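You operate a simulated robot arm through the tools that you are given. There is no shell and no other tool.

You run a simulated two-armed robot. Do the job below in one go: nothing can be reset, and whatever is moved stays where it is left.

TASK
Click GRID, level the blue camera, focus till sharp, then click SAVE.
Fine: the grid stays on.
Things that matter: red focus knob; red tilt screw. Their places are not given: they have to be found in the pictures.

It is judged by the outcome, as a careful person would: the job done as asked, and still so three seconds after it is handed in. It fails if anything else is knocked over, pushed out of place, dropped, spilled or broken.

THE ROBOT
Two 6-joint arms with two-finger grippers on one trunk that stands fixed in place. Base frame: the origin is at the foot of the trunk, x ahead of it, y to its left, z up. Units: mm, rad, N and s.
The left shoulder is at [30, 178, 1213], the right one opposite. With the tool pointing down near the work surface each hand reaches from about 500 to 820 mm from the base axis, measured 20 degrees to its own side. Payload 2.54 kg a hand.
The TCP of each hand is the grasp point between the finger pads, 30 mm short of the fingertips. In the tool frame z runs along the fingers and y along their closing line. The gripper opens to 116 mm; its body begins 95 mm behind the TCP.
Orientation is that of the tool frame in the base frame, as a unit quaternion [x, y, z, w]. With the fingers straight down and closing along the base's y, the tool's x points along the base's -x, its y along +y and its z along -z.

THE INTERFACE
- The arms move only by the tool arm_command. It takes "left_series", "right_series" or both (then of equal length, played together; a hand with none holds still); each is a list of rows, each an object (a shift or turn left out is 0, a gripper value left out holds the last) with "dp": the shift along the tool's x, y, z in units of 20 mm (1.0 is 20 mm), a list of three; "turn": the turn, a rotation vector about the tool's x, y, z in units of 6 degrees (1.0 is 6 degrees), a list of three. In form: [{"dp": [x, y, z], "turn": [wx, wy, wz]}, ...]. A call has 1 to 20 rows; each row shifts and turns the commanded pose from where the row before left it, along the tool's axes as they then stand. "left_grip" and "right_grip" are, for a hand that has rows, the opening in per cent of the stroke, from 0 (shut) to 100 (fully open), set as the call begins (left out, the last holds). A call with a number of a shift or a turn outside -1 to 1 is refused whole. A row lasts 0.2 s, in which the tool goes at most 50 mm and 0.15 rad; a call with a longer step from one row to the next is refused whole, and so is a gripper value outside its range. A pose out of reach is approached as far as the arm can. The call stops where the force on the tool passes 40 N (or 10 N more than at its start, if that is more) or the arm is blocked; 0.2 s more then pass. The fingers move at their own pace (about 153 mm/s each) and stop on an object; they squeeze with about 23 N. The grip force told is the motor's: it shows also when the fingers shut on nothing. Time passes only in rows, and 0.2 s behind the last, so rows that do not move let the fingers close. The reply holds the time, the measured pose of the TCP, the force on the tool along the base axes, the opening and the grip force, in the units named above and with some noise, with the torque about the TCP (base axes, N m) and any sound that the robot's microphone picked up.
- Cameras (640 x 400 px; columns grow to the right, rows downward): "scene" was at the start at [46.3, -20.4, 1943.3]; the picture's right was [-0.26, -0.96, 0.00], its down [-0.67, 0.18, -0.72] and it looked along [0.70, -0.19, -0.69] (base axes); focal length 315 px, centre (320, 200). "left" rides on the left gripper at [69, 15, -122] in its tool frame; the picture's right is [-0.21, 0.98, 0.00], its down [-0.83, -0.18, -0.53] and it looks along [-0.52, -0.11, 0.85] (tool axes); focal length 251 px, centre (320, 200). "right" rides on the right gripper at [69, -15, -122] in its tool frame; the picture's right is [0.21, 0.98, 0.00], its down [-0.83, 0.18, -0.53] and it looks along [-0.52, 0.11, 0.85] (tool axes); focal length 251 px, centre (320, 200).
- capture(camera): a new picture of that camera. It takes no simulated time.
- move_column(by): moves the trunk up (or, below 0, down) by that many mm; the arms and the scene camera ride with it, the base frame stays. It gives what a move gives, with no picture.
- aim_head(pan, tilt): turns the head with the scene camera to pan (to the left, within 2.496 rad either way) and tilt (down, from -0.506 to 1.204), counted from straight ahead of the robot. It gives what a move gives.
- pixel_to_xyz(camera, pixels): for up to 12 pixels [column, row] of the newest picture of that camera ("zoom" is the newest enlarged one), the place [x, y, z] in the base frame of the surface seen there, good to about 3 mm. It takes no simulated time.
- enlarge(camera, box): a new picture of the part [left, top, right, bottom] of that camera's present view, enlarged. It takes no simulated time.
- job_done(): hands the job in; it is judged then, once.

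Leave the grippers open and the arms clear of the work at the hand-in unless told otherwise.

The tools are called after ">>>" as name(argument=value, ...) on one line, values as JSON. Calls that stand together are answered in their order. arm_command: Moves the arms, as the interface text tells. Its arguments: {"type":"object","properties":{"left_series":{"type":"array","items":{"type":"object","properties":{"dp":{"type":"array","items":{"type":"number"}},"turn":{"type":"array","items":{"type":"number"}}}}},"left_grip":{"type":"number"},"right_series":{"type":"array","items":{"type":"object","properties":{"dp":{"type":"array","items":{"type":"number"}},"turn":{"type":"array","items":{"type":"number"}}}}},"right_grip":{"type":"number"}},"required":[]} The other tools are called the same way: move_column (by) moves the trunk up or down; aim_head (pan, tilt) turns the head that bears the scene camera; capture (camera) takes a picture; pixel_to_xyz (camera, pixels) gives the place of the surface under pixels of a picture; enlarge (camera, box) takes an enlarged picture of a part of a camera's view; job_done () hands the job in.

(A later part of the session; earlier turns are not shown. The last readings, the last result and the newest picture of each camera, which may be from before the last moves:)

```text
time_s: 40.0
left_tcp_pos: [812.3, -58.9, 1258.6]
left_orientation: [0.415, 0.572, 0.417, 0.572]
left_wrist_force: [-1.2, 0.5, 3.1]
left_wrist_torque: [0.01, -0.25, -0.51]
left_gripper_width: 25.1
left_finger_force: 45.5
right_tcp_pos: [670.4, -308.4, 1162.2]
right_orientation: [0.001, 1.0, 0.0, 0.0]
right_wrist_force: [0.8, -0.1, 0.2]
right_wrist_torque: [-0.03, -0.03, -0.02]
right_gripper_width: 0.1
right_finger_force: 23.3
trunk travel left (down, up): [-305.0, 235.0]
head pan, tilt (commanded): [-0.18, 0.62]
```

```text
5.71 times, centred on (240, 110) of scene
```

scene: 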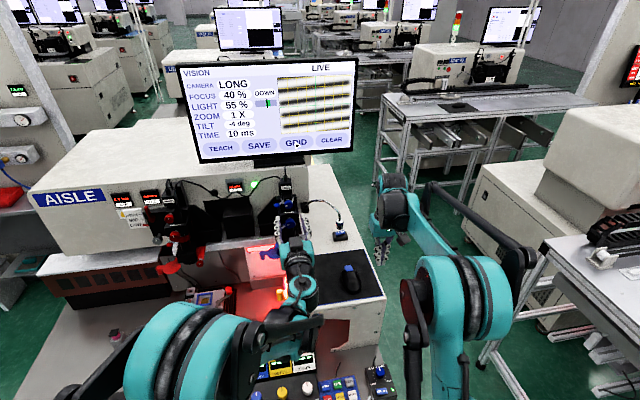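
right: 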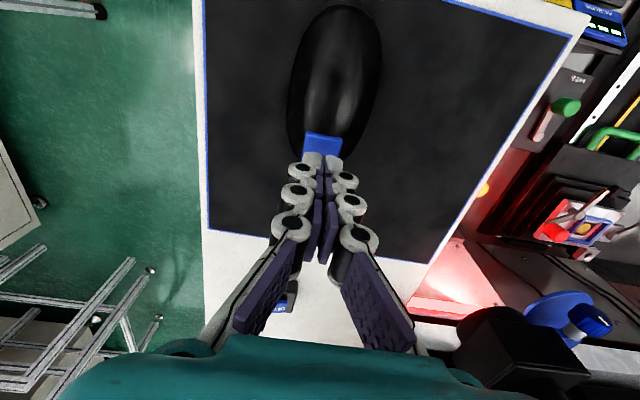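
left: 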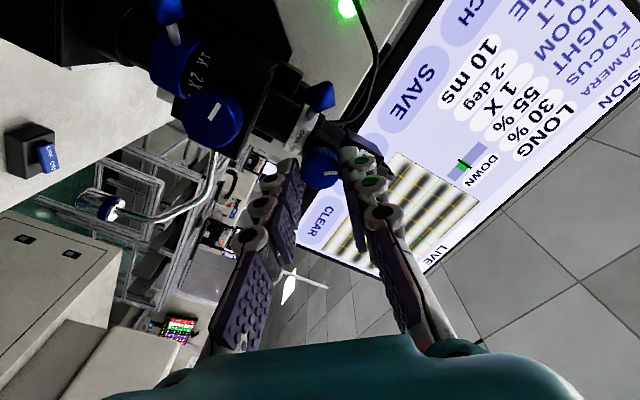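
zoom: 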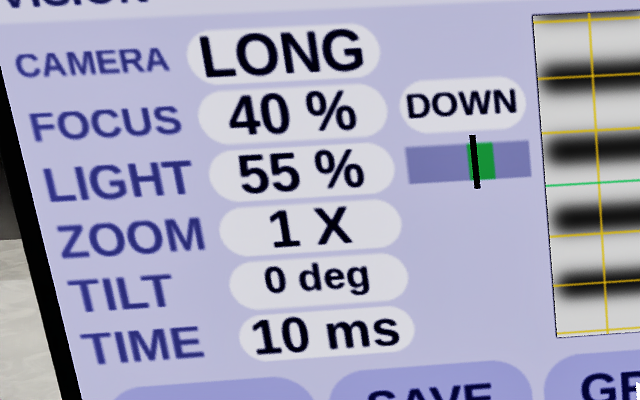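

The stripes still slope slightly against the grid. The fit is about 20° of knob per degree of tilt, which leaves about −0.4 deg, so I'll turn 8° more.

>>> arm_command(left_series=[{"turn": [0, 0, 0.67]}, {"turn": [0, 0, 0.67]}, {}])

>>> enlarge(camera="scene", box=[272, 72, 356, 140])

>>> enlarge(camera="scene", box=[205, 75, 275, 145])

```text
time_s: 40.8
left_tcp_pos: [811.7, -58.7, 1259.6]
left_orientation: [0.455, 0.541, 0.455, 0.542]
left_wrist_force: [-0.4, 2.9, 5.5]
left_wrist_torque: [0.02, -0.16, -0.19]
left_gripper_width: 25.0
left_finger_force: 45.3
right_tcp_pos: [670.3, -308.8, 1162.9]
right_orientation: [0.001, 1.0, 0.001, 0.001]
right_wrist_force: [0.0, -0.3, 0.0]
right_wrist_torque: [0.02, 0.0, 0.01]
right_gripper_width: 0.0
right_finger_force: 23.0
trunk travel left (down, up): [-305.0, 235.0]
head pan, tilt (commanded): [-0.18, 0.62]
```

```text
5.88 times, centred on (314, 106) of scene
```

zoom: 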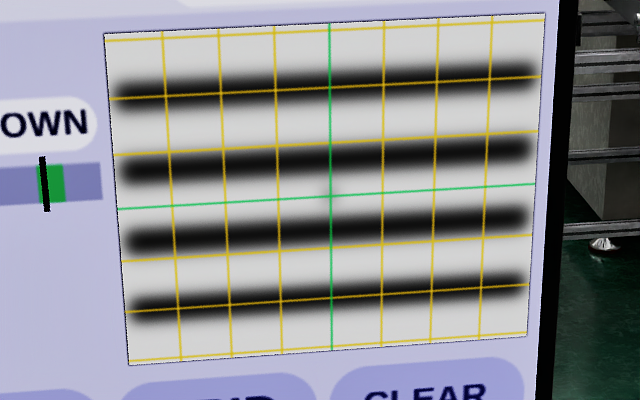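

```text
5.71 times, centred on (240, 110) of scene
```

zoom: 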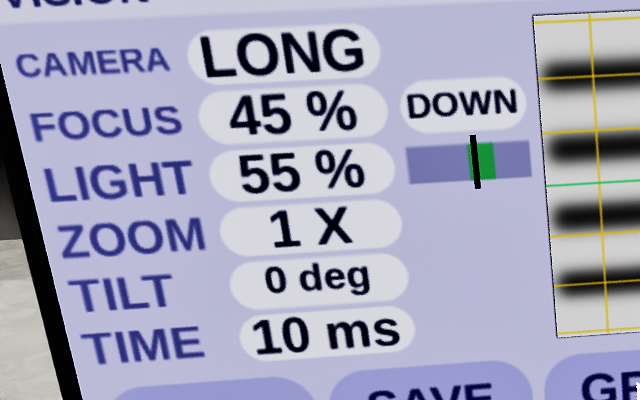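

The stripes are parallel to the grid lines and tilt reads 0 deg. I'll open the fingers only a little (about 40 mm, so they don't touch the focus knob below) and back straight out.

>>> arm_command(left_series=[{}, {}, {"dp": [0, 0, -0.5]}, {"dp": [0, 0, -0.8]}, {"dp": [0, 0, -0.8]}, {}], left_grip=35)

>>> enlarge(camera="scene", box=[170, 50, 370, 170])

>>> enlarge(camera="scene", box=[260, 170, 320, 230])

```text
time_s: 42.2
left_tcp_pos: [770.2, -59.3, 1258.0]
left_orientation: [0.454, 0.542, 0.455, 0.542]
left_wrist_force: [0.1, -0.1, 0.0]
left_wrist_torque: [-0.02, 0.0, -0.01]
left_gripper_width: 40.6
left_finger_force: 0.0
right_tcp_pos: [670.9, -310.8, 1161.2]
right_orientation: [0.0, 1.0, 0.0, -0.001]
right_wrist_force: [-0.2, 0.6, -0.4]
right_wrist_torque: [-0.01, 0.01, 0.0]
right_gripper_width: 0.0
right_finger_force: 22.7
trunk travel left (down, up): [-305.0, 235.0]
head pan, tilt (commanded): [-0.18, 0.62]
```

```text
3.20 times, centred on (270, 110) of scene
```

zoom: 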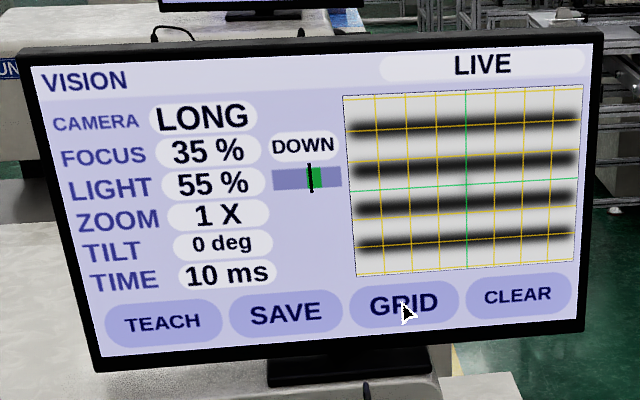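

```text
6.67 times, centred on (290, 200) of scene
```

zoom: 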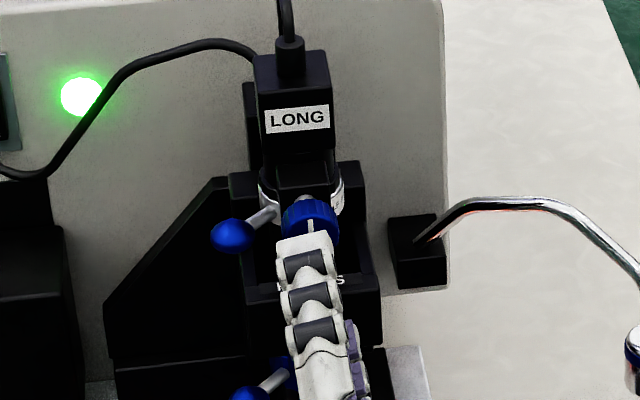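

Tilt stays at 0 deg after release, and focus reads 35 % without the hand's load. Next I'll roll the left hand back 80° and bring it down in front of the focus knob at z 1193.

>>> arm_command(left_series=[{"dp": [0, 0, -1]}, {"turn": [0, 0, -0.952]}, {"turn": [0, 0, -0.952]}, {"turn": [0, 0, -0.952]}, {"turn": [0, 0, -0.952]}, {"turn": [0, 0, -0.952]}, {"turn": [0, 0, -0.952]}, {"turn": [0, 0, -0.952]}, {"turn": [0, 0, -0.952]}, {"turn": [0, 0, -0.952]}, {"turn": [0, 0, -0.952]}, {"turn": [0, 0, -0.952]}, {"turn": [0, 0, -0.952]}, {"turn": [0, 0, -0.952]}, {"turn": [0, 0, -0.952]}, {"dp": [0.81, 0, 0]}, {"dp": [0.81, 0, 0]}, {"dp": [0.81, 0, 0]}, {"dp": [0.81, 0, 0]}, {}], left_grip=50)

>>> capture(camera="left")

>>> enlarge(camera="scene", box=[260, 170, 320, 230])

>>> capture(camera="scene")

```text
time_s: 46.4
left_tcp_pos: [749.5, -58.3, 1194.1]
left_orientation: [0.001, 0.707, 0.0, 0.707]
left_wrist_force: [0.0, 0.2, -0.5]
left_wrist_torque: [0.01, -0.01, 0.05]
left_gripper_width: 58.0
left_finger_force: 0.1
right_tcp_pos: [669.5, -309.9, 1162.2]
right_orientation: [0.001, 1.0, 0.0, 0.0]
right_wrist_force: [0.2, -0.2, 1.0]
right_wrist_torque: [0.0, 0.01, -0.03]
right_gripper_width: 0.1
right_finger_force: 22.8
trunk travel left (down, up): [-305.0, 235.0]
head pan, tilt (commanded): [-0.18, 0.62]
```

```text
taken
```

left: 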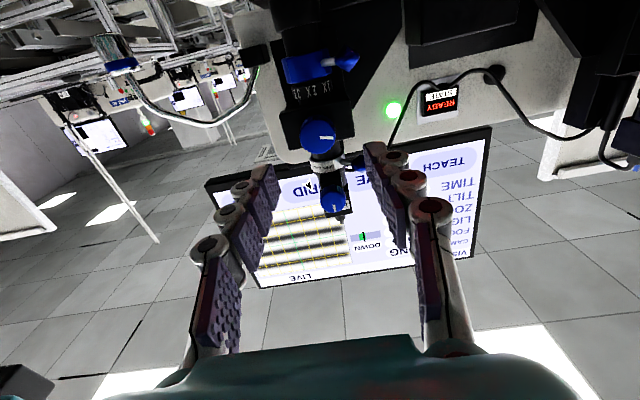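

```text
6.67 times, centred on (290, 200) of scene
```

zoom: 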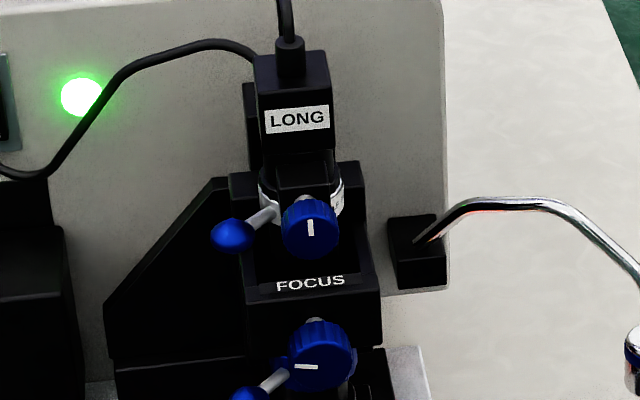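

```text
taken
```

scene: 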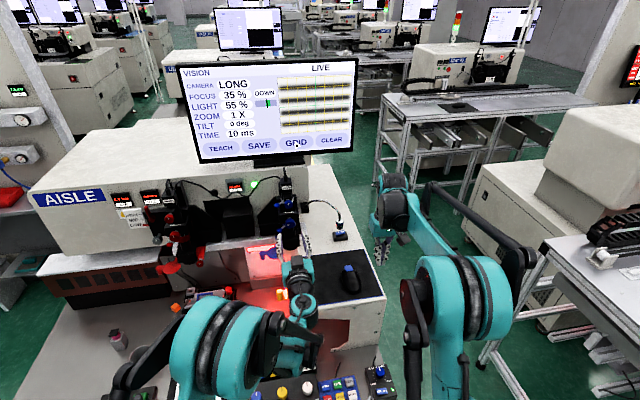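

The hand is in line with the focus knob at (749, −58, 1194). I'll advance 62 mm so the tips pass either side of it.

>>> arm_command(left_series=[{"dp": [0, 0, 0.8]}, {"dp": [0, 0, 0.8]}, {"dp": [0, 0, 0.8]}, {"dp": [0, 0, 0.4]}, {"dp": [0, 0, 0.3]}, {}])

>>> capture(camera="left")

>>> enlarge(camera="scene", box=[260, 190, 320, 250])

```text
time_s: 47.8
left_tcp_pos: [812.6, -59.8, 1195.2]
left_orientation: [0.0, 0.707, 0.0, 0.707]
left_wrist_force: [-0.1, -0.7, 0.3]
left_wrist_torque: [0.02, -0.01, -0.03]
left_gripper_width: 57.9
left_finger_force: 0.1
right_tcp_pos: [669.3, -309.9, 1161.4]
right_orientation: [0.0, 1.0, 0.0, -0.001]
right_wrist_force: [0.0, 0.5, -1.0]
right_wrist_torque: [0.0, -0.03, 0.01]
right_gripper_width: 0.0
right_finger_force: 22.8
trunk travel left (down, up): [-305.0, 235.0]
head pan, tilt (commanded): [-0.18, 0.62]
```

```text
taken
```

left: 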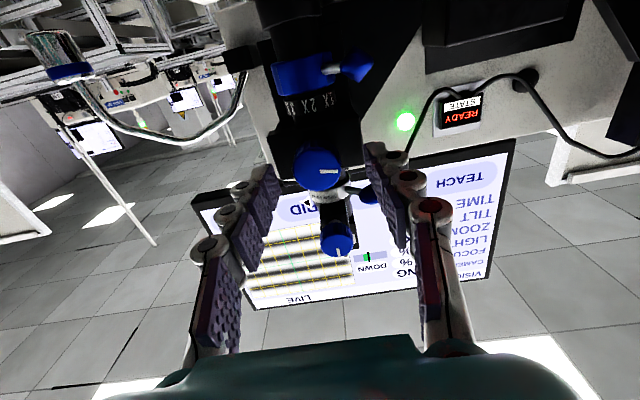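

```text
6.67 times, centred on (290, 220) of scene
```

zoom: 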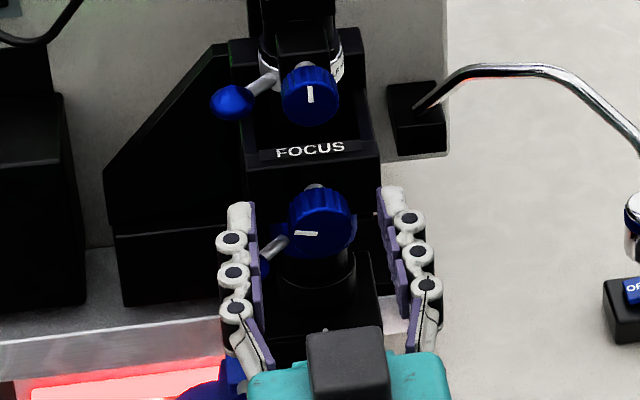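

The knob sits centred between the fingers. I'll close on the focus knob and check the screen.

>>> arm_command(left_series=[{}, {}, {}], left_grip=15)

>>> enlarge(camera="scene", box=[170, 50, 370, 170])

>>> enlarge(camera="scene", box=[260, 190, 320, 250])

```text
time_s: 48.6
left_tcp_pos: [811.4, -59.6, 1195.3]
left_orientation: [0.001, 0.707, 0.0, 0.707]
left_wrist_force: [-3.0, -3.5, -1.8]
left_wrist_torque: [-0.02, 0.0, -0.16]
left_gripper_width: 29.0
left_finger_force: 44.6
right_tcp_pos: [671.3, -310.3, 1160.7]
right_orientation: [0.0, 1.0, 0.0, 0.0]
right_wrist_force: [-0.4, 0.5, 0.2]
right_wrist_torque: [0.05, -0.02, -0.04]
right_gripper_width: 0.0
right_finger_force: 23.1
trunk travel left (down, up): [-305.0, 235.0]
head pan, tilt (commanded): [-0.18, 0.62]
```

```text
3.20 times, centred on (270, 110) of scene
```

zoom: 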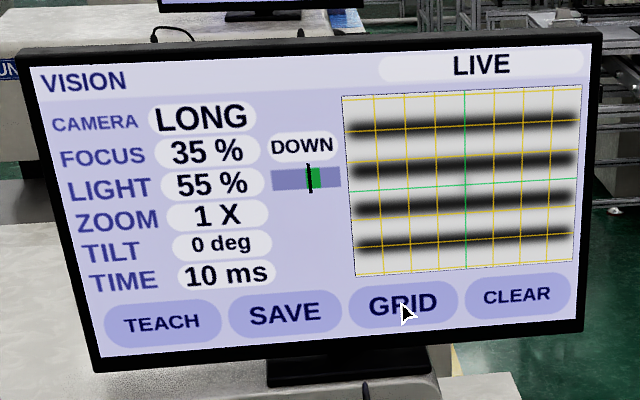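

```text
6.67 times, centred on (290, 220) of scene
```

zoom: 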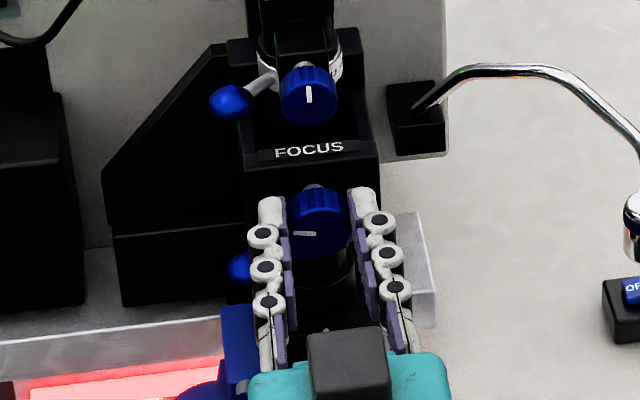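

The focus knob is held (29 mm). I'll turn it 12° clockwise and watch the FOCUS reading.

>>> arm_command(left_series=[{"turn": [0, 0, 1]}, {"turn": [0, 0, 1]}, {}])

>>> enlarge(camera="scene", box=[170, 50, 370, 170])

>>> enlarge(camera="scene", box=[260, 190, 320, 250])

```text
time_s: 49.4
left_tcp_pos: [811.7, -60.7, 1194.2]
left_orientation: [0.076, 0.703, 0.074, 0.703]
left_wrist_force: [-7.4, -7.7, -5.7]
left_wrist_torque: [-0.06, 0.35, -0.19]
left_gripper_width: 29.0
left_finger_force: 45.1
right_tcp_pos: [671.5, -311.2, 1161.9]
right_orientation: [0.0, 1.0, 0.0, 0.0]
right_wrist_force: [-0.2, -0.4, 0.4]
right_wrist_torque: [0.01, 0.02, -0.01]
right_gripper_width: 0.0
right_finger_force: 23.2
trunk travel left (down, up): [-305.0, 235.0]
head pan, tilt (commanded): [-0.18, 0.62]
```

```text
3.20 times, centred on (270, 110) of scene
```

zoom: 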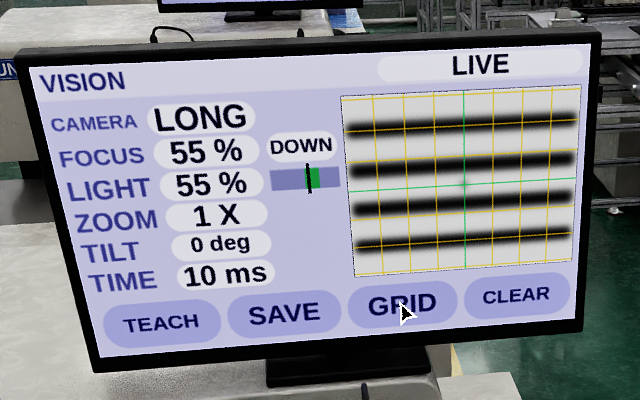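

```text
6.67 times, centred on (290, 220) of scene
```

zoom: 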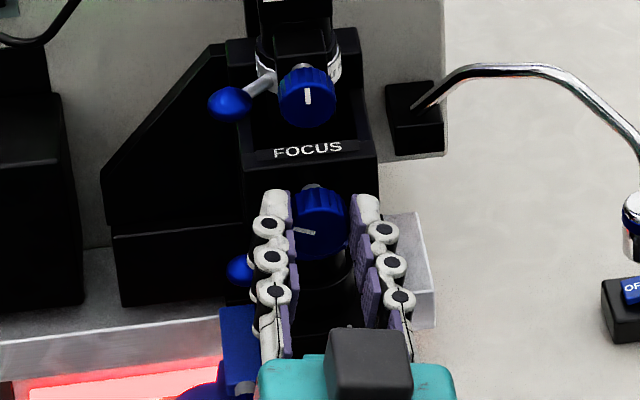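

Focus jumped 35 → 55 % and the stripes are sharper, so clockwise is right. I'll turn 12° more.

>>> arm_command(left_series=[{"turn": [0, 0, 1]}, {"turn": [0, 0, 1]}, {}])

>>> enlarge(camera="scene", box=[170, 50, 370, 170])

```text
time_s: 50.2
left_tcp_pos: [810.6, -61.7, 1194.3]
left_orientation: [0.149, 0.691, 0.147, 0.692]
left_wrist_force: [-9.7, -11.8, -10.5]
left_wrist_torque: [-0.07, 0.44, -0.3]
left_gripper_width: 29.1
left_finger_force: 45.2
right_tcp_pos: [670.9, -312.0, 1163.0]
right_orientation: [0.0, 1.0, 0.0, 0.0]
right_wrist_force: [-0.3, -0.5, 0.0]
right_wrist_torque: [0.01, 0.03, 0.03]
right_gripper_width: 0.1
right_finger_force: 23.4
trunk travel left (down, up): [-305.0, 235.0]
head pan, tilt (commanded): [-0.18, 0.62]
```

```text
3.20 times, centred on (270, 110) of scene
```

zoom: 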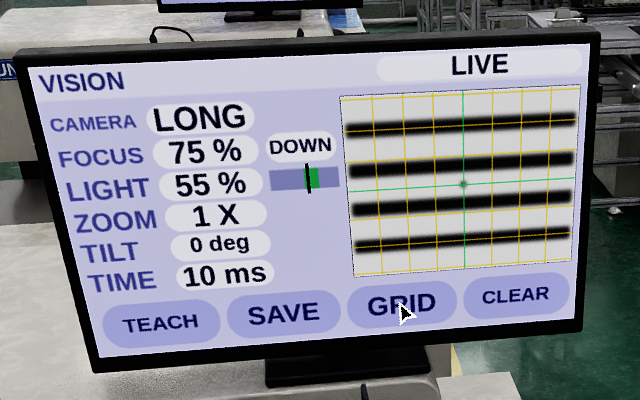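

Focus is 75 %, but side forces on the hand have grown to about 11 N. I'll open slightly to relax, read the true focus without load, and look for the knob centre.

>>> arm_command(left_series=[{}, {}, {}], left_grip=38)

>>> enlarge(camera="scene", box=[170, 50, 370, 170])

>>> capture(camera="left")

>>> enlarge(camera="scene", box=[260, 190, 320, 250])

```text
time_s: 51.0
left_tcp_pos: [812.7, -59.0, 1193.9]
left_orientation: [0.148, 0.691, 0.148, 0.692]
left_wrist_force: [-0.4, 1.2, 0.5]
left_wrist_torque: [0.0, -0.01, -0.05]
left_gripper_width: 44.0
left_finger_force: 0.1
right_tcp_pos: [670.2, -308.7, 1162.1]
right_orientation: [0.0, 1.0, 0.0, 0.0]
right_wrist_force: [-0.4, 0.6, 0.6]
right_wrist_torque: [-0.01, 0.01, 0.0]
right_gripper_width: 0.1
right_finger_force: 22.9
trunk travel left (down, up): [-305.0, 235.0]
head pan, tilt (commanded): [-0.18, 0.62]
```

```text
3.20 times, centred on (270, 110) of scene
```

zoom: 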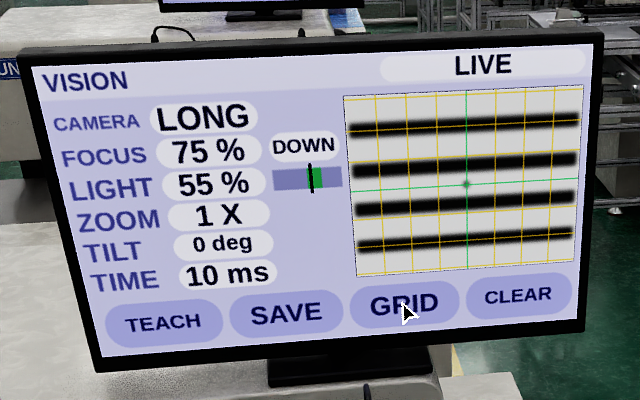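

```text
taken
```

left: 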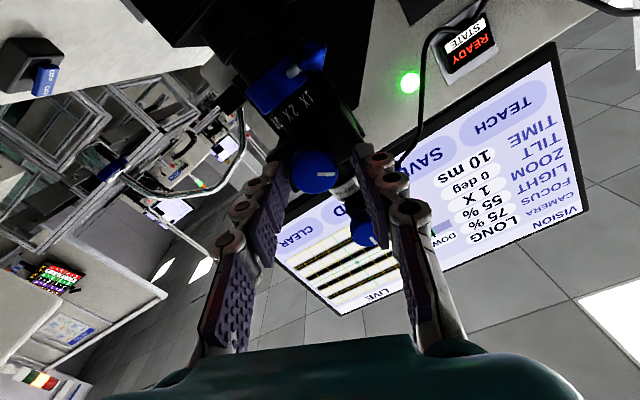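

```text
6.67 times, centred on (290, 220) of scene
```

zoom: 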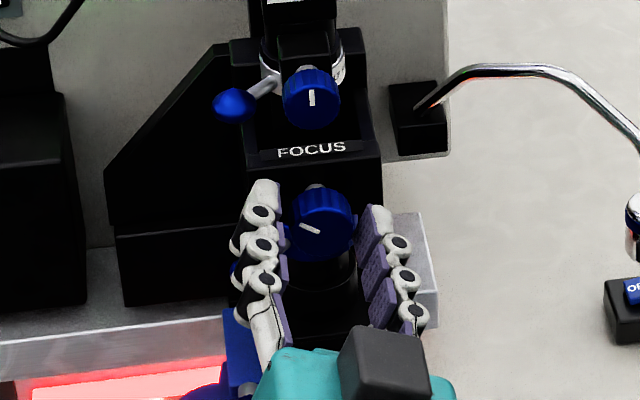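

Focus holds at 75 % without load and tilt at 0 deg. The knob looks slightly off-centre in the grip, so I'll measure its face from the left view.

>>> enlarge(camera="left", box=[270, 130, 370, 220])

>>> pixel_to_xyz(camera="left", pixels=[[293, 170], [336, 174], [316, 152], [314, 188], [314, 172], [296, 160], [332, 184]])

```text
4.44 times, centred on (320, 175) of left
```

zoom: 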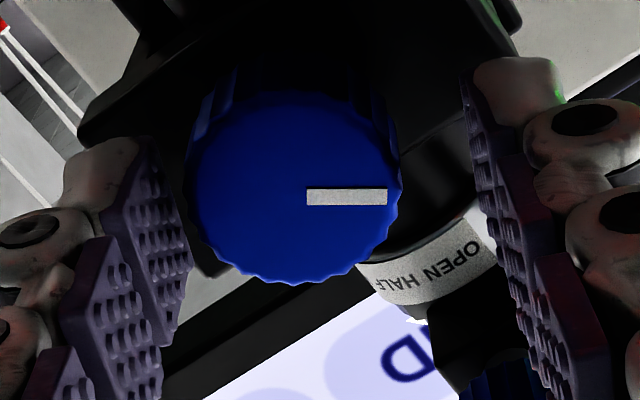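

```text
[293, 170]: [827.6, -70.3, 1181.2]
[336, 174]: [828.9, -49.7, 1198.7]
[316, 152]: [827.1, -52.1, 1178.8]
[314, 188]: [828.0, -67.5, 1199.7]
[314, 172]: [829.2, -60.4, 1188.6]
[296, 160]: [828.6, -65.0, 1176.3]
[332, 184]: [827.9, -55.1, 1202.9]
```

The knob centre is now about (−60, 1189.5), because the focus carriage has come down a few mm. I'll re-centre the hand by about 4.6 mm while open, then close again.

>>> arm_command(left_series=[{"dp": [0.09, -0.07, 0]}, {"dp": [0.09, -0.07, 0]}, {}])

>>> arm_command(left_series=[{}, {}, {}], left_grip=15)

>>> enlarge(camera="scene", box=[170, 50, 370, 170])

```text
time_s: 51.8
left_tcp_pos: [812.0, -60.7, 1190.1]
left_orientation: [0.148, 0.691, 0.146, 0.692]
left_wrist_force: [-0.6, 0.0, 0.3]
left_wrist_torque: [0.01, 0.01, 0.06]
left_gripper_width: 44.0
left_finger_force: 0.1
right_tcp_pos: [670.1, -308.9, 1162.8]
right_orientation: [-0.001, 1.0, 0.0, -0.001]
right_wrist_force: [0.0, 0.5, 0.8]
right_wrist_torque: [0.0, 0.0, -0.01]
right_gripper_width: 0.0
right_finger_force: 23.1
trunk travel left (down, up): [-305.0, 235.0]
head pan, tilt (commanded): [-0.18, 0.62]
```

```text
time_s: 52.6
left_tcp_pos: [811.9, -60.8, 1190.3]
left_orientation: [0.148, 0.691, 0.147, 0.692]
left_wrist_force: [-2.6, 0.1, -2.4]
left_wrist_torque: [0.04, 0.06, 0.05]
left_gripper_width: 29.0
left_finger_force: 45.1
right_tcp_pos: [670.3, -309.4, 1161.5]
right_orientation: [0.001, 1.0, 0.0, 0.0]
right_wrist_force: [1.0, -0.6, 0.0]
right_wrist_torque: [0.01, 0.01, -0.01]
right_gripper_width: 0.0
right_finger_force: 22.7
trunk travel left (down, up): [-305.0, 235.0]
head pan, tilt (commanded): [-0.18, 0.62]
```

```text
3.20 times, centred on (270, 110) of scene
```

zoom: 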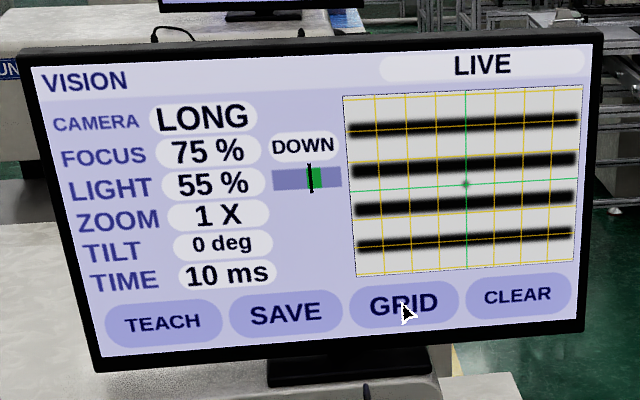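

The re-grip is well centred (forces under 3 N) and focus is still 75 %. I'll turn 6° clockwise.

>>> arm_command(left_series=[{"turn": [0, 0, 0.5]}, {"turn": [0, 0, 0.5]}, {}])

>>> enlarge(camera="scene", box=[170, 50, 370, 170])

```text
time_s: 53.4
left_tcp_pos: [812.2, -58.9, 1191.0]
left_orientation: [0.183, 0.683, 0.184, 0.683]
left_wrist_force: [-5.9, 0.2, -6.3]
left_wrist_torque: [0.03, 0.28, 0.08]
left_gripper_width: 29.1
left_finger_force: 45.3
right_tcp_pos: [669.7, -309.8, 1162.9]
right_orientation: [0.001, 1.0, 0.0, 0.0]
right_wrist_force: [-0.3, -1.3, -0.5]
right_wrist_torque: [-0.01, -0.03, -0.01]
right_gripper_width: 0.0
right_finger_force: 22.3
trunk travel left (down, up): [-305.0, 235.0]
head pan, tilt (commanded): [-0.18, 0.62]
```

```text
3.20 times, centred on (270, 110) of scene
```

zoom: 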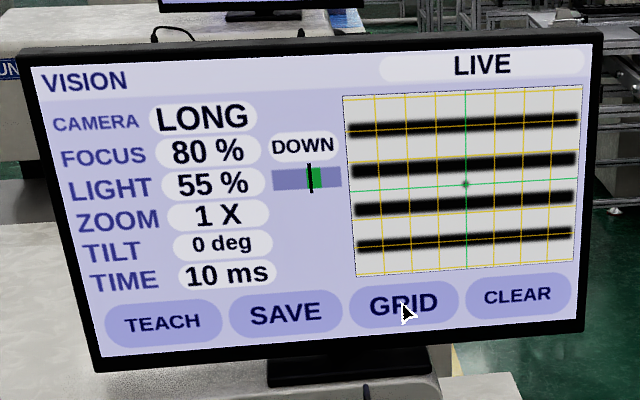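

Focus is 80 %. I'll turn 6° more.

>>> arm_command(left_series=[{"turn": [0, 0, 0.5]}, {"turn": [0, 0, 0.5]}, {}])

>>> enlarge(camera="scene", box=[170, 50, 370, 170])

```text
time_s: 54.2
left_tcp_pos: [812.5, -60.5, 1190.8]
left_orientation: [0.22, 0.672, 0.219, 0.673]
left_wrist_force: [-4.0, -0.6, -4.5]
left_wrist_torque: [0.01, 0.07, -0.07]
left_gripper_width: 28.8
left_finger_force: 45.1
right_tcp_pos: [670.9, -310.1, 1162.1]
right_orientation: [0.0, 1.0, 0.0, 0.0]
right_wrist_force: [0.4, 0.9, 0.1]
right_wrist_torque: [0.0, -0.02, -0.01]
right_gripper_width: 0.0
right_finger_force: 22.6
trunk travel left (down, up): [-305.0, 235.0]
head pan, tilt (commanded): [-0.18, 0.62]
```

```text
3.20 times, centred on (270, 110) of scene
```

zoom: 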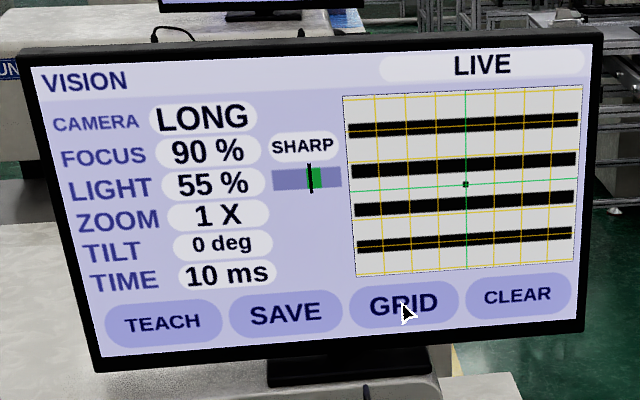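

The hint has changed from DOWN to SHARP at 90 %, and the stripe edges are crisp. For some margin I'll turn 3° further and see whether it improves.

>>> arm_command(left_series=[{"turn": [0, 0, 0.5]}, {}])

>>> enlarge(camera="scene", box=[170, 50, 370, 170])

```text
time_s: 54.8
left_tcp_pos: [812.4, -60.5, 1190.1]
left_orientation: [0.237, 0.666, 0.236, 0.667]
left_wrist_force: [-4.3, -0.2, -3.4]
left_wrist_torque: [-0.01, 0.1, 0.0]
left_gripper_width: 29.2
left_finger_force: 44.9
right_tcp_pos: [670.0, -309.6, 1162.6]
right_orientation: [-0.001, 1.0, 0.0, -0.001]
right_wrist_force: [0.4, -0.8, 0.3]
right_wrist_torque: [0.01, -0.02, 0.02]
right_gripper_width: 0.0
right_finger_force: 22.8
trunk travel left (down, up): [-305.0, 235.0]
head pan, tilt (commanded): [-0.18, 0.62]
```

```text
3.20 times, centred on (270, 110) of scene
```

zoom: 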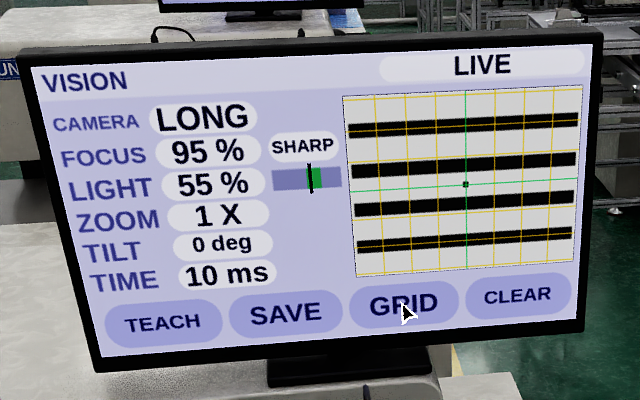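

Focus is 95 % and SHARP. I'll turn one more small step of 2.5° towards the peak.

>>> arm_command(left_series=[{"turn": [0, 0, 0.42]}, {}])

>>> enlarge(camera="scene", box=[170, 50, 370, 170])

```text
time_s: 55.4
left_tcp_pos: [812.2, -61.2, 1190.3]
left_orientation: [0.252, 0.661, 0.25, 0.661]
left_wrist_force: [-5.2, 0.2, -5.8]
left_wrist_torque: [0.01, 0.12, -0.03]
left_gripper_width: 28.8
left_finger_force: 44.9
right_tcp_pos: [670.0, -309.7, 1163.5]
right_orientation: [-0.001, 1.0, -0.001, 0.0]
right_wrist_force: [-0.7, -0.5, -0.3]
right_wrist_torque: [-0.01, -0.01, -0.03]
right_gripper_width: 0.2
right_finger_force: 22.8
trunk travel left (down, up): [-305.0, 235.0]
head pan, tilt (commanded): [-0.18, 0.62]
```

```text
3.20 times, centred on (270, 110) of scene
```

zoom: 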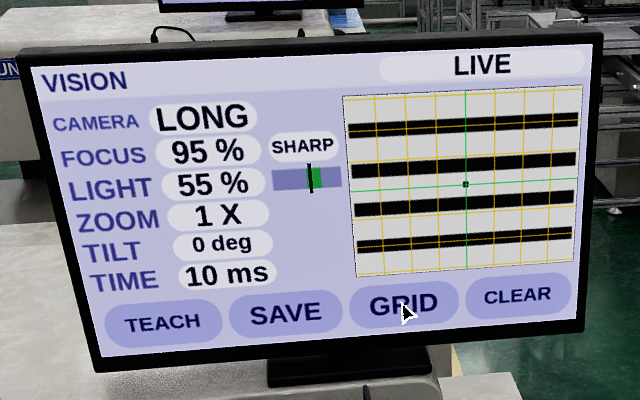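

Still 95 % and SHARP, which is well inside the range. I'll release the knob gently (about 44 mm opening), back out, and re-read the screen.

>>> arm_command(left_series=[{}, {}, {"dp": [0, 0, -0.5]}, {"dp": [0, 0, -0.8]}, {"dp": [0, 0, -1]}, {"dp": [0, 0, -1]}, {}], left_grip=38)

>>> enlarge(camera="scene", box=[170, 50, 370, 170])

>>> enlarge(camera="scene", box=[260, 190, 320, 250])

```text
time_s: 57.0
left_tcp_pos: [746.0, -59.8, 1189.9]
left_orientation: [0.252, 0.661, 0.25, 0.661]
left_wrist_force: [-0.1, -0.5, -0.4]
left_wrist_torque: [0.0, -0.01, 0.02]
left_gripper_width: 44.0
left_finger_force: 0.1
right_tcp_pos: [671.4, -310.7, 1162.0]
right_orientation: [0.0, 1.0, 0.0, 0.0]
right_wrist_force: [-0.4, 0.7, -1.1]
right_wrist_torque: [-0.01, 0.02, -0.02]
right_gripper_width: 0.2
right_finger_force: 23.1
trunk travel left (down, up): [-305.0, 235.0]
head pan, tilt (commanded): [-0.18, 0.62]
```

```text
3.20 times, centred on (270, 110) of scene
```

zoom: 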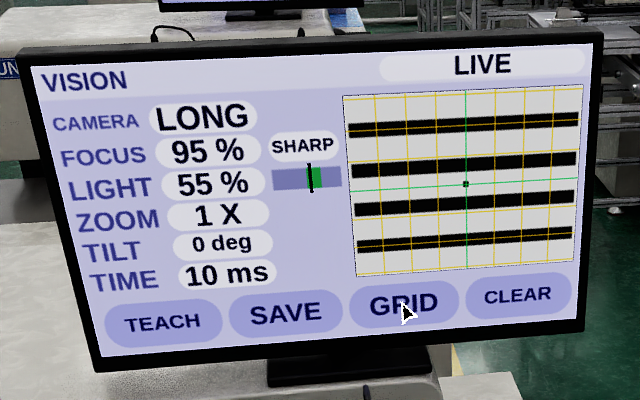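

```text
6.67 times, centred on (290, 220) of scene
```

zoom: 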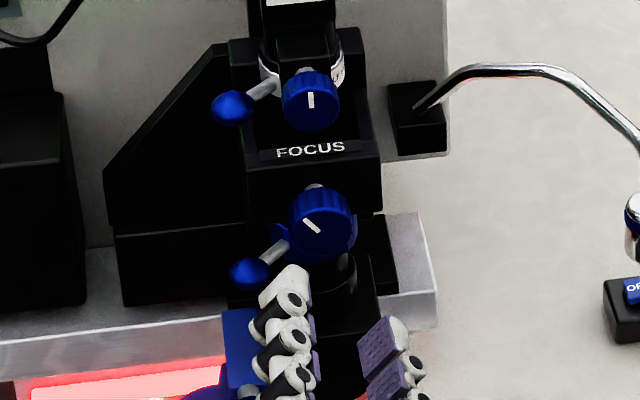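

It still reads SHARP, 95 %, 0 deg with no hand on it. The sharp stripes now allow a finer check against the grid.

>>> enlarge(camera="scene", box=[272, 72, 356, 140])

>>> enlarge(camera="scene", box=[274, 78, 314, 108])

>>> enlarge(camera="scene", box=[316, 74, 356, 104])

```text
5.88 times, centred on (314, 106) of scene
```

zoom: 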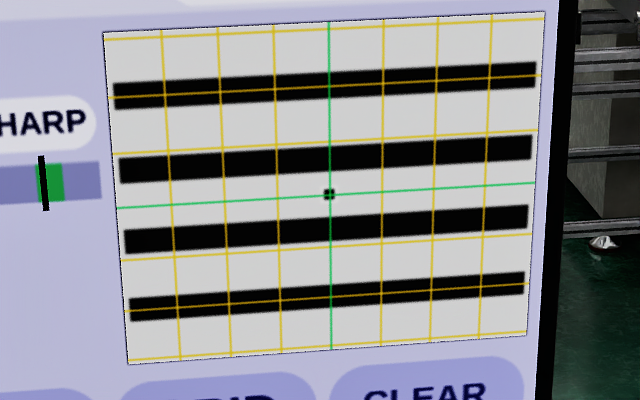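

```text
13.33 times, centred on (294, 93) of scene
```

zoom: 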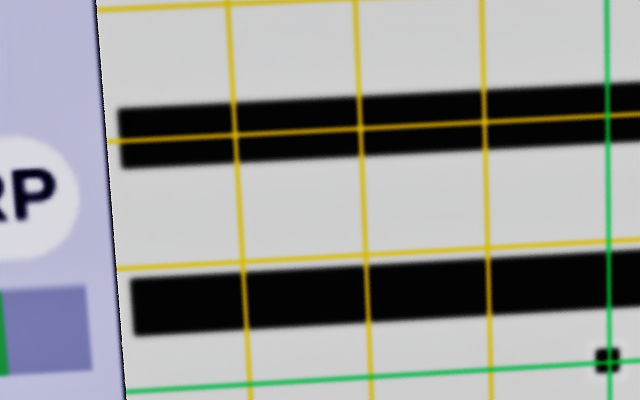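

```text
13.33 times, centred on (336, 89) of scene
```

zoom: 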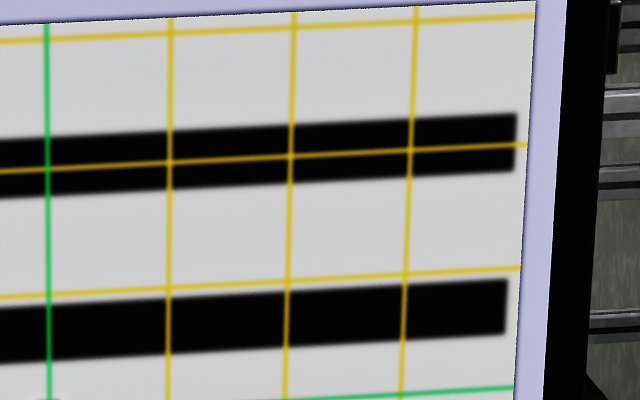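

The grid line runs through the middle of the top stripe at both ends, so it is level. I'll roll the left hand back and draw it back and to the left, clear of the stack, with the gripper open.

>>> arm_command(left_series=[{"turn": [0, 0, -1]}, {"turn": [0, 0, -1]}, {"turn": [0, 0, -1]}, {"turn": [0, 0, -1]}, {"turn": [0, 0, -1]}, {"turn": [0, 0, -1]}, {"turn": [0, 0, -1]}, {"dp": [-0.3, 0.7, -0.7]}, {"dp": [-0.3, 0.7, -0.7]}, {"dp": [-0.3, 0.7, -0.7]}, {"dp": [-0.3, 0.7, -0.7]}, {"dp": [-0.3, 0.7, -0.7]}, {}])

>>> capture(camera="scene")

>>> capture(camera="right")

```text
time_s: 59.8
left_tcp_pos: [676.1, 9.2, 1218.5]
left_orientation: [-0.002, 0.707, -0.003, 0.707]
left_wrist_force: [0.5, -0.4, -0.5]
left_wrist_torque: [0.01, 0.0, 0.0]
left_gripper_width: 44.0
left_finger_force: 0.2
right_tcp_pos: [670.4, -310.0, 1161.1]
right_orientation: [0.0, 1.0, 0.0, 0.0]
right_wrist_force: [-0.3, -0.5, 0.2]
right_wrist_torque: [0.0, 0.02, 0.0]
right_gripper_width: 0.0
right_finger_force: 22.4
trunk travel left (down, up): [-305.0, 235.0]
head pan, tilt (commanded): [-0.18, 0.62]
```

```text
taken
```

scene: 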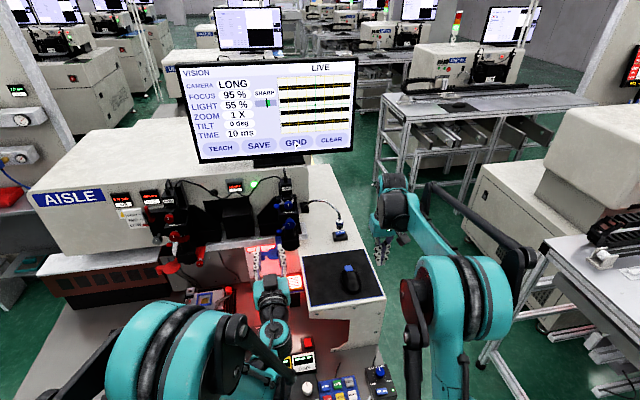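

```text
taken
```

right: 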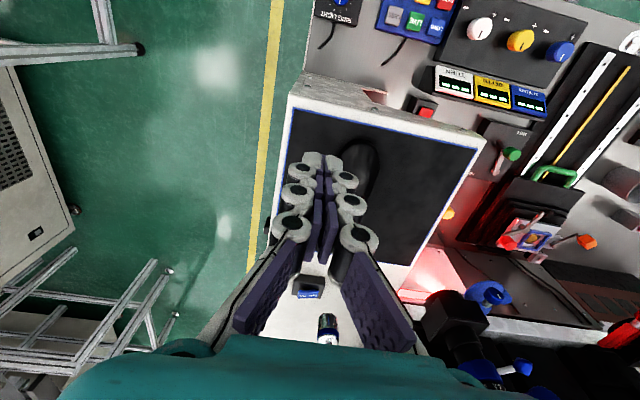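

The screen holds SHARP, 95 %, 0 deg, with the cursor still on GRID. Now SAVE: I'll open the right hand and bring it back above the mouse at (735, −250).

>>> arm_command(right_series=[{"dp": [-0.65, 0.6, 0.4]}, {"dp": [-0.65, 0.6, 0.6]}, {"dp": [-0.65, 0.6, 0.7]}, {"dp": [-0.65, 0.6, 0.9]}, {"dp": [-0.65, 0.6, 0.9]}, {}], right_grip=100)

>>> capture(camera="right")

```text
time_s: 61.2
left_tcp_pos: [675.0, 10.2, 1218.3]
left_orientation: [-0.002, 0.707, -0.003, 0.707]
left_wrist_force: [0.7, -0.2, -0.8]
left_wrist_torque: [0.01, -0.01, -0.03]
left_gripper_width: 44.2
left_finger_force: 0.1
right_tcp_pos: [735.7, -249.0, 1092.5]
right_orientation: [0.0, 1.0, 0.0, 0.0]
right_wrist_force: [-0.2, -0.5, 0.4]
right_wrist_torque: [-0.03, 0.01, 0.0]
right_gripper_width: 116.2
right_finger_force: 0.0
trunk travel left (down, up): [-305.0, 235.0]
head pan, tilt (commanded): [-0.18, 0.62]
```

```text
taken
```

right: 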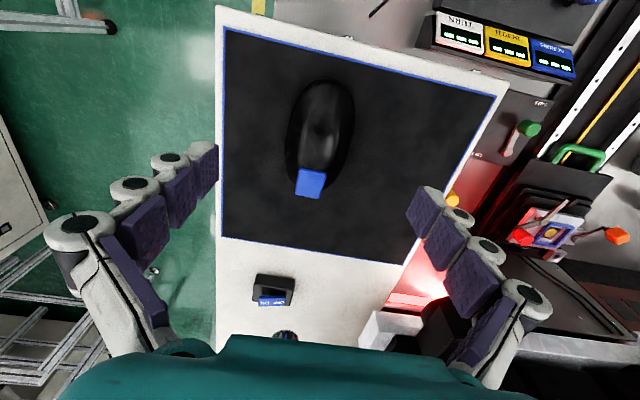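

The mouse sits as before between the open fingers. I'll go down 83 mm and then close.

>>> arm_command(right_series=[{"dp": [0, 0, 0.85]}, {"dp": [0, 0, 0.85]}, {"dp": [0, 0, 0.85]}, {"dp": [0, 0, 0.85]}, {"dp": [0, 0, 0.72]}, {}])

>>> arm_command(right_series=[{}, {}, {}], right_grip=20)

>>> enlarge(camera="scene", box=[170, 50, 370, 170])

>>> capture(camera="right")

```text
time_s: 62.6
left_tcp_pos: [675.7, 10.2, 1218.7]
left_orientation: [-0.002, 0.707, -0.002, 0.707]
left_wrist_force: [0.0, -0.6, 0.4]
left_wrist_torque: [-0.02, 0.0, 0.0]
left_gripper_width: 44.0
left_finger_force: 0.2
right_tcp_pos: [735.9, -250.2, 1009.5]
right_orientation: [0.0, 1.0, 0.0, -0.001]
right_wrist_force: [-0.1, 0.4, -0.3]
right_wrist_torque: [-0.04, 0.01, 0.03]
right_gripper_width: 116.2
right_finger_force: 0.1
trunk travel left (down, up): [-305.0, 235.0]
head pan, tilt (commanded): [-0.18, 0.62]
```

```text
time_s: 63.4
left_tcp_pos: [677.0, 11.0, 1218.9]
left_orientation: [-0.002, 0.707, -0.002, 0.707]
left_wrist_force: [-0.4, 0.8, -0.1]
left_wrist_torque: [-0.01, -0.04, -0.01]
left_gripper_width: 44.1
left_finger_force: 0.1
right_tcp_pos: [736.8, -248.9, 1010.8]
right_orientation: [0.0, 1.0, 0.001, 0.0]
right_wrist_force: [0.4, 0.9, 2.6]
right_wrist_torque: [0.12, -0.13, 0.02]
right_gripper_width: 59.1
right_finger_force: 22.3
trunk travel left (down, up): [-305.0, 235.0]
head pan, tilt (commanded): [-0.18, 0.62]
```

```text
3.20 times, centred on (270, 110) of scene
```

zoom: 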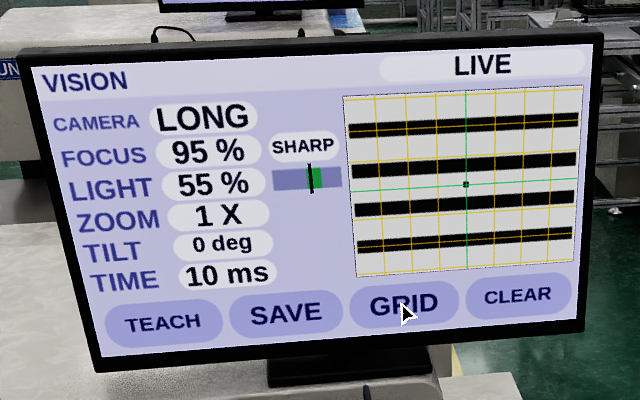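

```text
taken
```

right: 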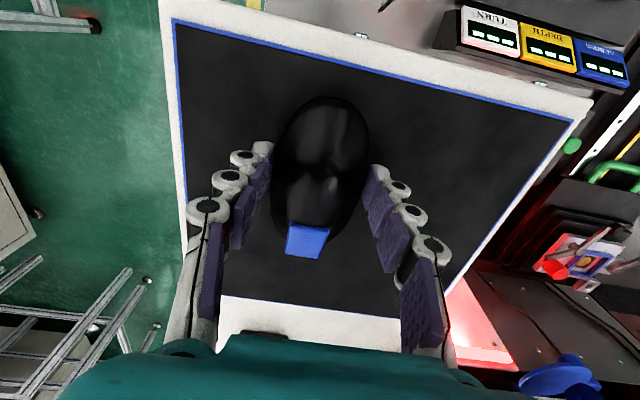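

The mouse is held and the cursor tip is at (402,302). SAVE's centre is at (286,313), about 116 px left, so I'll slide the mouse about 36 mm to the left (+y).

>>> arm_command(right_series=[{"dp": [0, 0.3, 0]}, {"dp": [0, 0.3, 0]}, {"dp": [0, 0.3, 0]}, {"dp": [0, 0.3, 0]}, {"dp": [0, 0.3, 0]}, {"dp": [0, 0.3, 0]}, {}])

>>> enlarge(camera="scene", box=[170, 50, 370, 170])

```text
time_s: 65.0
left_tcp_pos: [676.0, 10.2, 1218.6]
left_orientation: [-0.001, 0.707, -0.003, 0.707]
left_wrist_force: [-0.3, -0.2, -1.1]
left_wrist_torque: [0.01, -0.01, 0.03]
left_gripper_width: 44.2
left_finger_force: 0.0
right_tcp_pos: [736.6, -213.4, 1011.2]
right_orientation: [0.0, 1.0, 0.0, 0.0]
right_wrist_force: [-0.3, -1.4, 4.8]
right_wrist_torque: [-0.11, 0.0, -0.01]
right_gripper_width: 59.0
right_finger_force: 22.6
trunk travel left (down, up): [-305.0, 235.0]
head pan, tilt (commanded): [-0.18, 0.62]
```

```text
3.20 times, centred on (270, 110) of scene
```

zoom: 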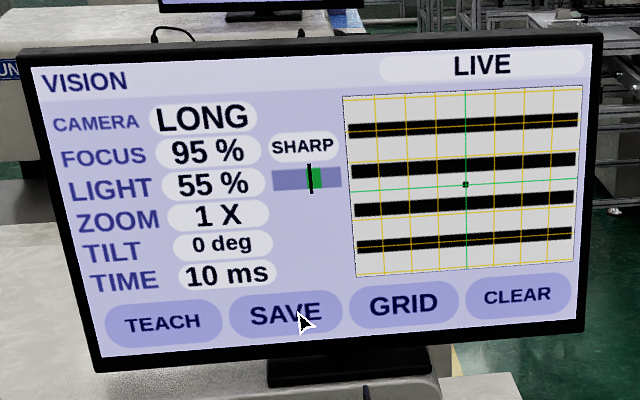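

The cursor is on SAVE at (299,311). I'll slide 3 mm more to centre it, then release and rise.

>>> arm_command(right_series=[{"dp": [0, 0.16, 0]}, {}, {}])

>>> arm_command(right_series=[{}, {}, {"dp": [0, 0, -0.5]}, {"dp": [0, 0, -1]}, {"dp": [0, 0, -1]}, {"dp": [0, 0, -1]}], right_grip=90)

>>> enlarge(camera="scene", box=[170, 50, 370, 170])

>>> capture(camera="right")

```text
time_s: 65.8
left_tcp_pos: [675.7, 10.9, 1220.2]
left_orientation: [-0.001, 0.707, -0.003, 0.707]
left_wrist_force: [0.5, 1.1, 0.3]
left_wrist_torque: [0.01, -0.02, -0.02]
left_gripper_width: 44.3
left_finger_force: 0.1
right_tcp_pos: [735.8, -209.8, 1010.3]
right_orientation: [0.0, 1.0, 0.0, 0.0]
right_wrist_force: [-0.6, -2.2, 5.6]
right_wrist_torque: [-0.08, 0.09, 0.04]
right_gripper_width: 58.9
right_finger_force: 22.9
trunk travel left (down, up): [-305.0, 235.0]
head pan, tilt (commanded): [-0.18, 0.62]
```

```text
time_s: 67.2
left_tcp_pos: [675.3, 9.6, 1218.5]
left_orientation: [-0.002, 0.707, -0.003, 0.707]
left_wrist_force: [0.1, -0.7, -0.4]
left_wrist_torque: [0.03, 0.01, 0.01]
left_gripper_width: 44.4
left_finger_force: 0.1
right_tcp_pos: [735.3, -209.7, 1081.4]
right_orientation: [0.001, 1.0, 0.0, 0.0]
right_wrist_force: [0.8, 0.9, 0.1]
right_wrist_torque: [-0.01, 0.0, 0.0]
right_gripper_width: 104.4
right_finger_force: 0.1
trunk travel left (down, up): [-305.0, 235.0]
head pan, tilt (commanded): [-0.18, 0.62]
```

```text
3.20 times, centred on (270, 110) of scene
```

zoom: 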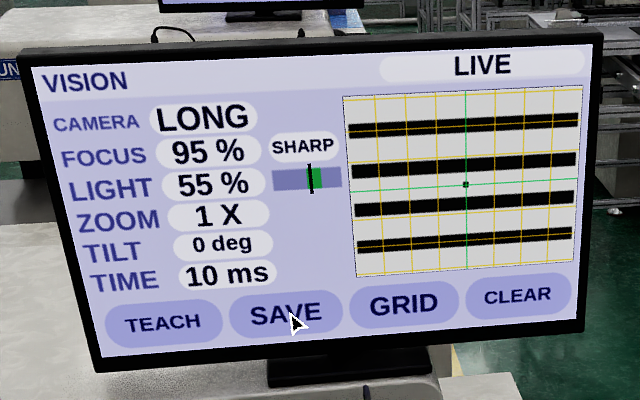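

```text
taken
```

right: 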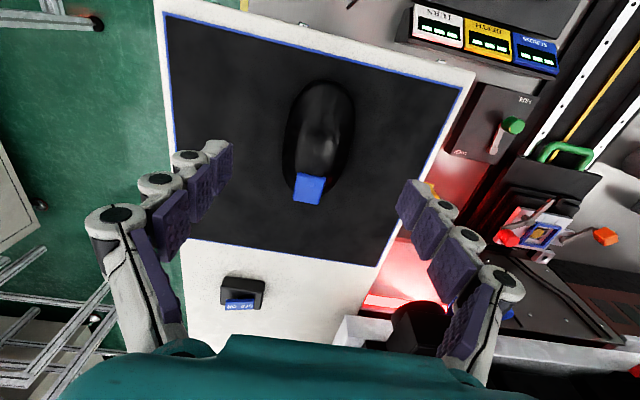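

The cursor tip stays on SAVE at (290,313). I'll measure the blue button again before pressing.

>>> pixel_to_xyz(camera="right", pixels=[[309, 183], [308, 190], [307, 198], [298, 188], [319, 190]])

```text
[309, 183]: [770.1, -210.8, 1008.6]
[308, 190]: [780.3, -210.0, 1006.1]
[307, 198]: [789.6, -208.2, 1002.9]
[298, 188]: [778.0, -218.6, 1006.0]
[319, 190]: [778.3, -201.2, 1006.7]
```

The button centre is at about (779, −210). I'll shut the fingers and go above it, then down to just over the button.

>>> arm_command(right_series=[{"dp": [-0.75, 0, 0.4]}, {"dp": [-0.75, 0, 0.4]}, {"dp": [-0.7, 0, 0.4]}, {"dp": [0, 0, 0.3]}, {"dp": [0, 0, 0.3]}, {"dp": [0, 0, 0.3]}, {}], right_grip=0)

>>> enlarge(camera="right", box=[270, 90, 370, 190])

>>> enlarge(camera="scene", box=[170, 50, 370, 170])

```text
time_s: 68.8
left_tcp_pos: [675.5, 10.1, 1219.3]
left_orientation: [-0.002, 0.707, -0.004, 0.707]
left_wrist_force: [0.6, -1.0, -0.2]
left_wrist_torque: [0.0, -0.01, 0.03]
left_gripper_width: 44.1
left_finger_force: 0.1
right_tcp_pos: [780.3, -210.5, 1039.3]
right_orientation: [0.0, 1.0, -0.001, 0.0]
right_wrist_force: [0.0, -0.9, 0.2]
right_wrist_torque: [0.02, 0.05, -0.01]
right_gripper_width: 0.1
right_finger_force: 23.0
trunk travel left (down, up): [-305.0, 235.0]
head pan, tilt (commanded): [-0.18, 0.62]
```

```text
4.00 times, centred on (320, 140) of right
```

zoom: 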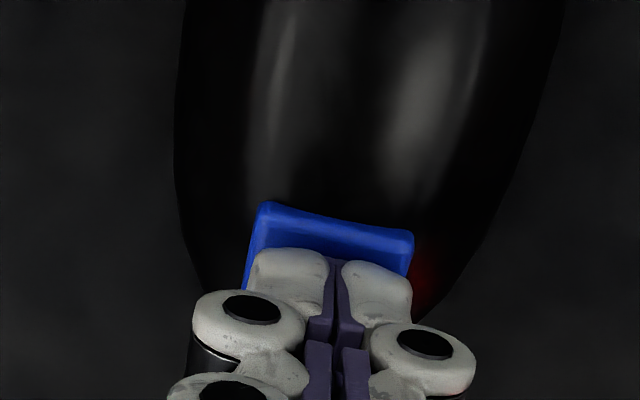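

```text
3.20 times, centred on (270, 110) of scene
```

zoom: 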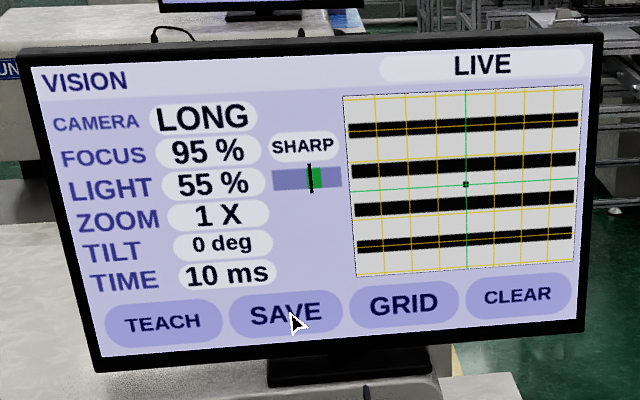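

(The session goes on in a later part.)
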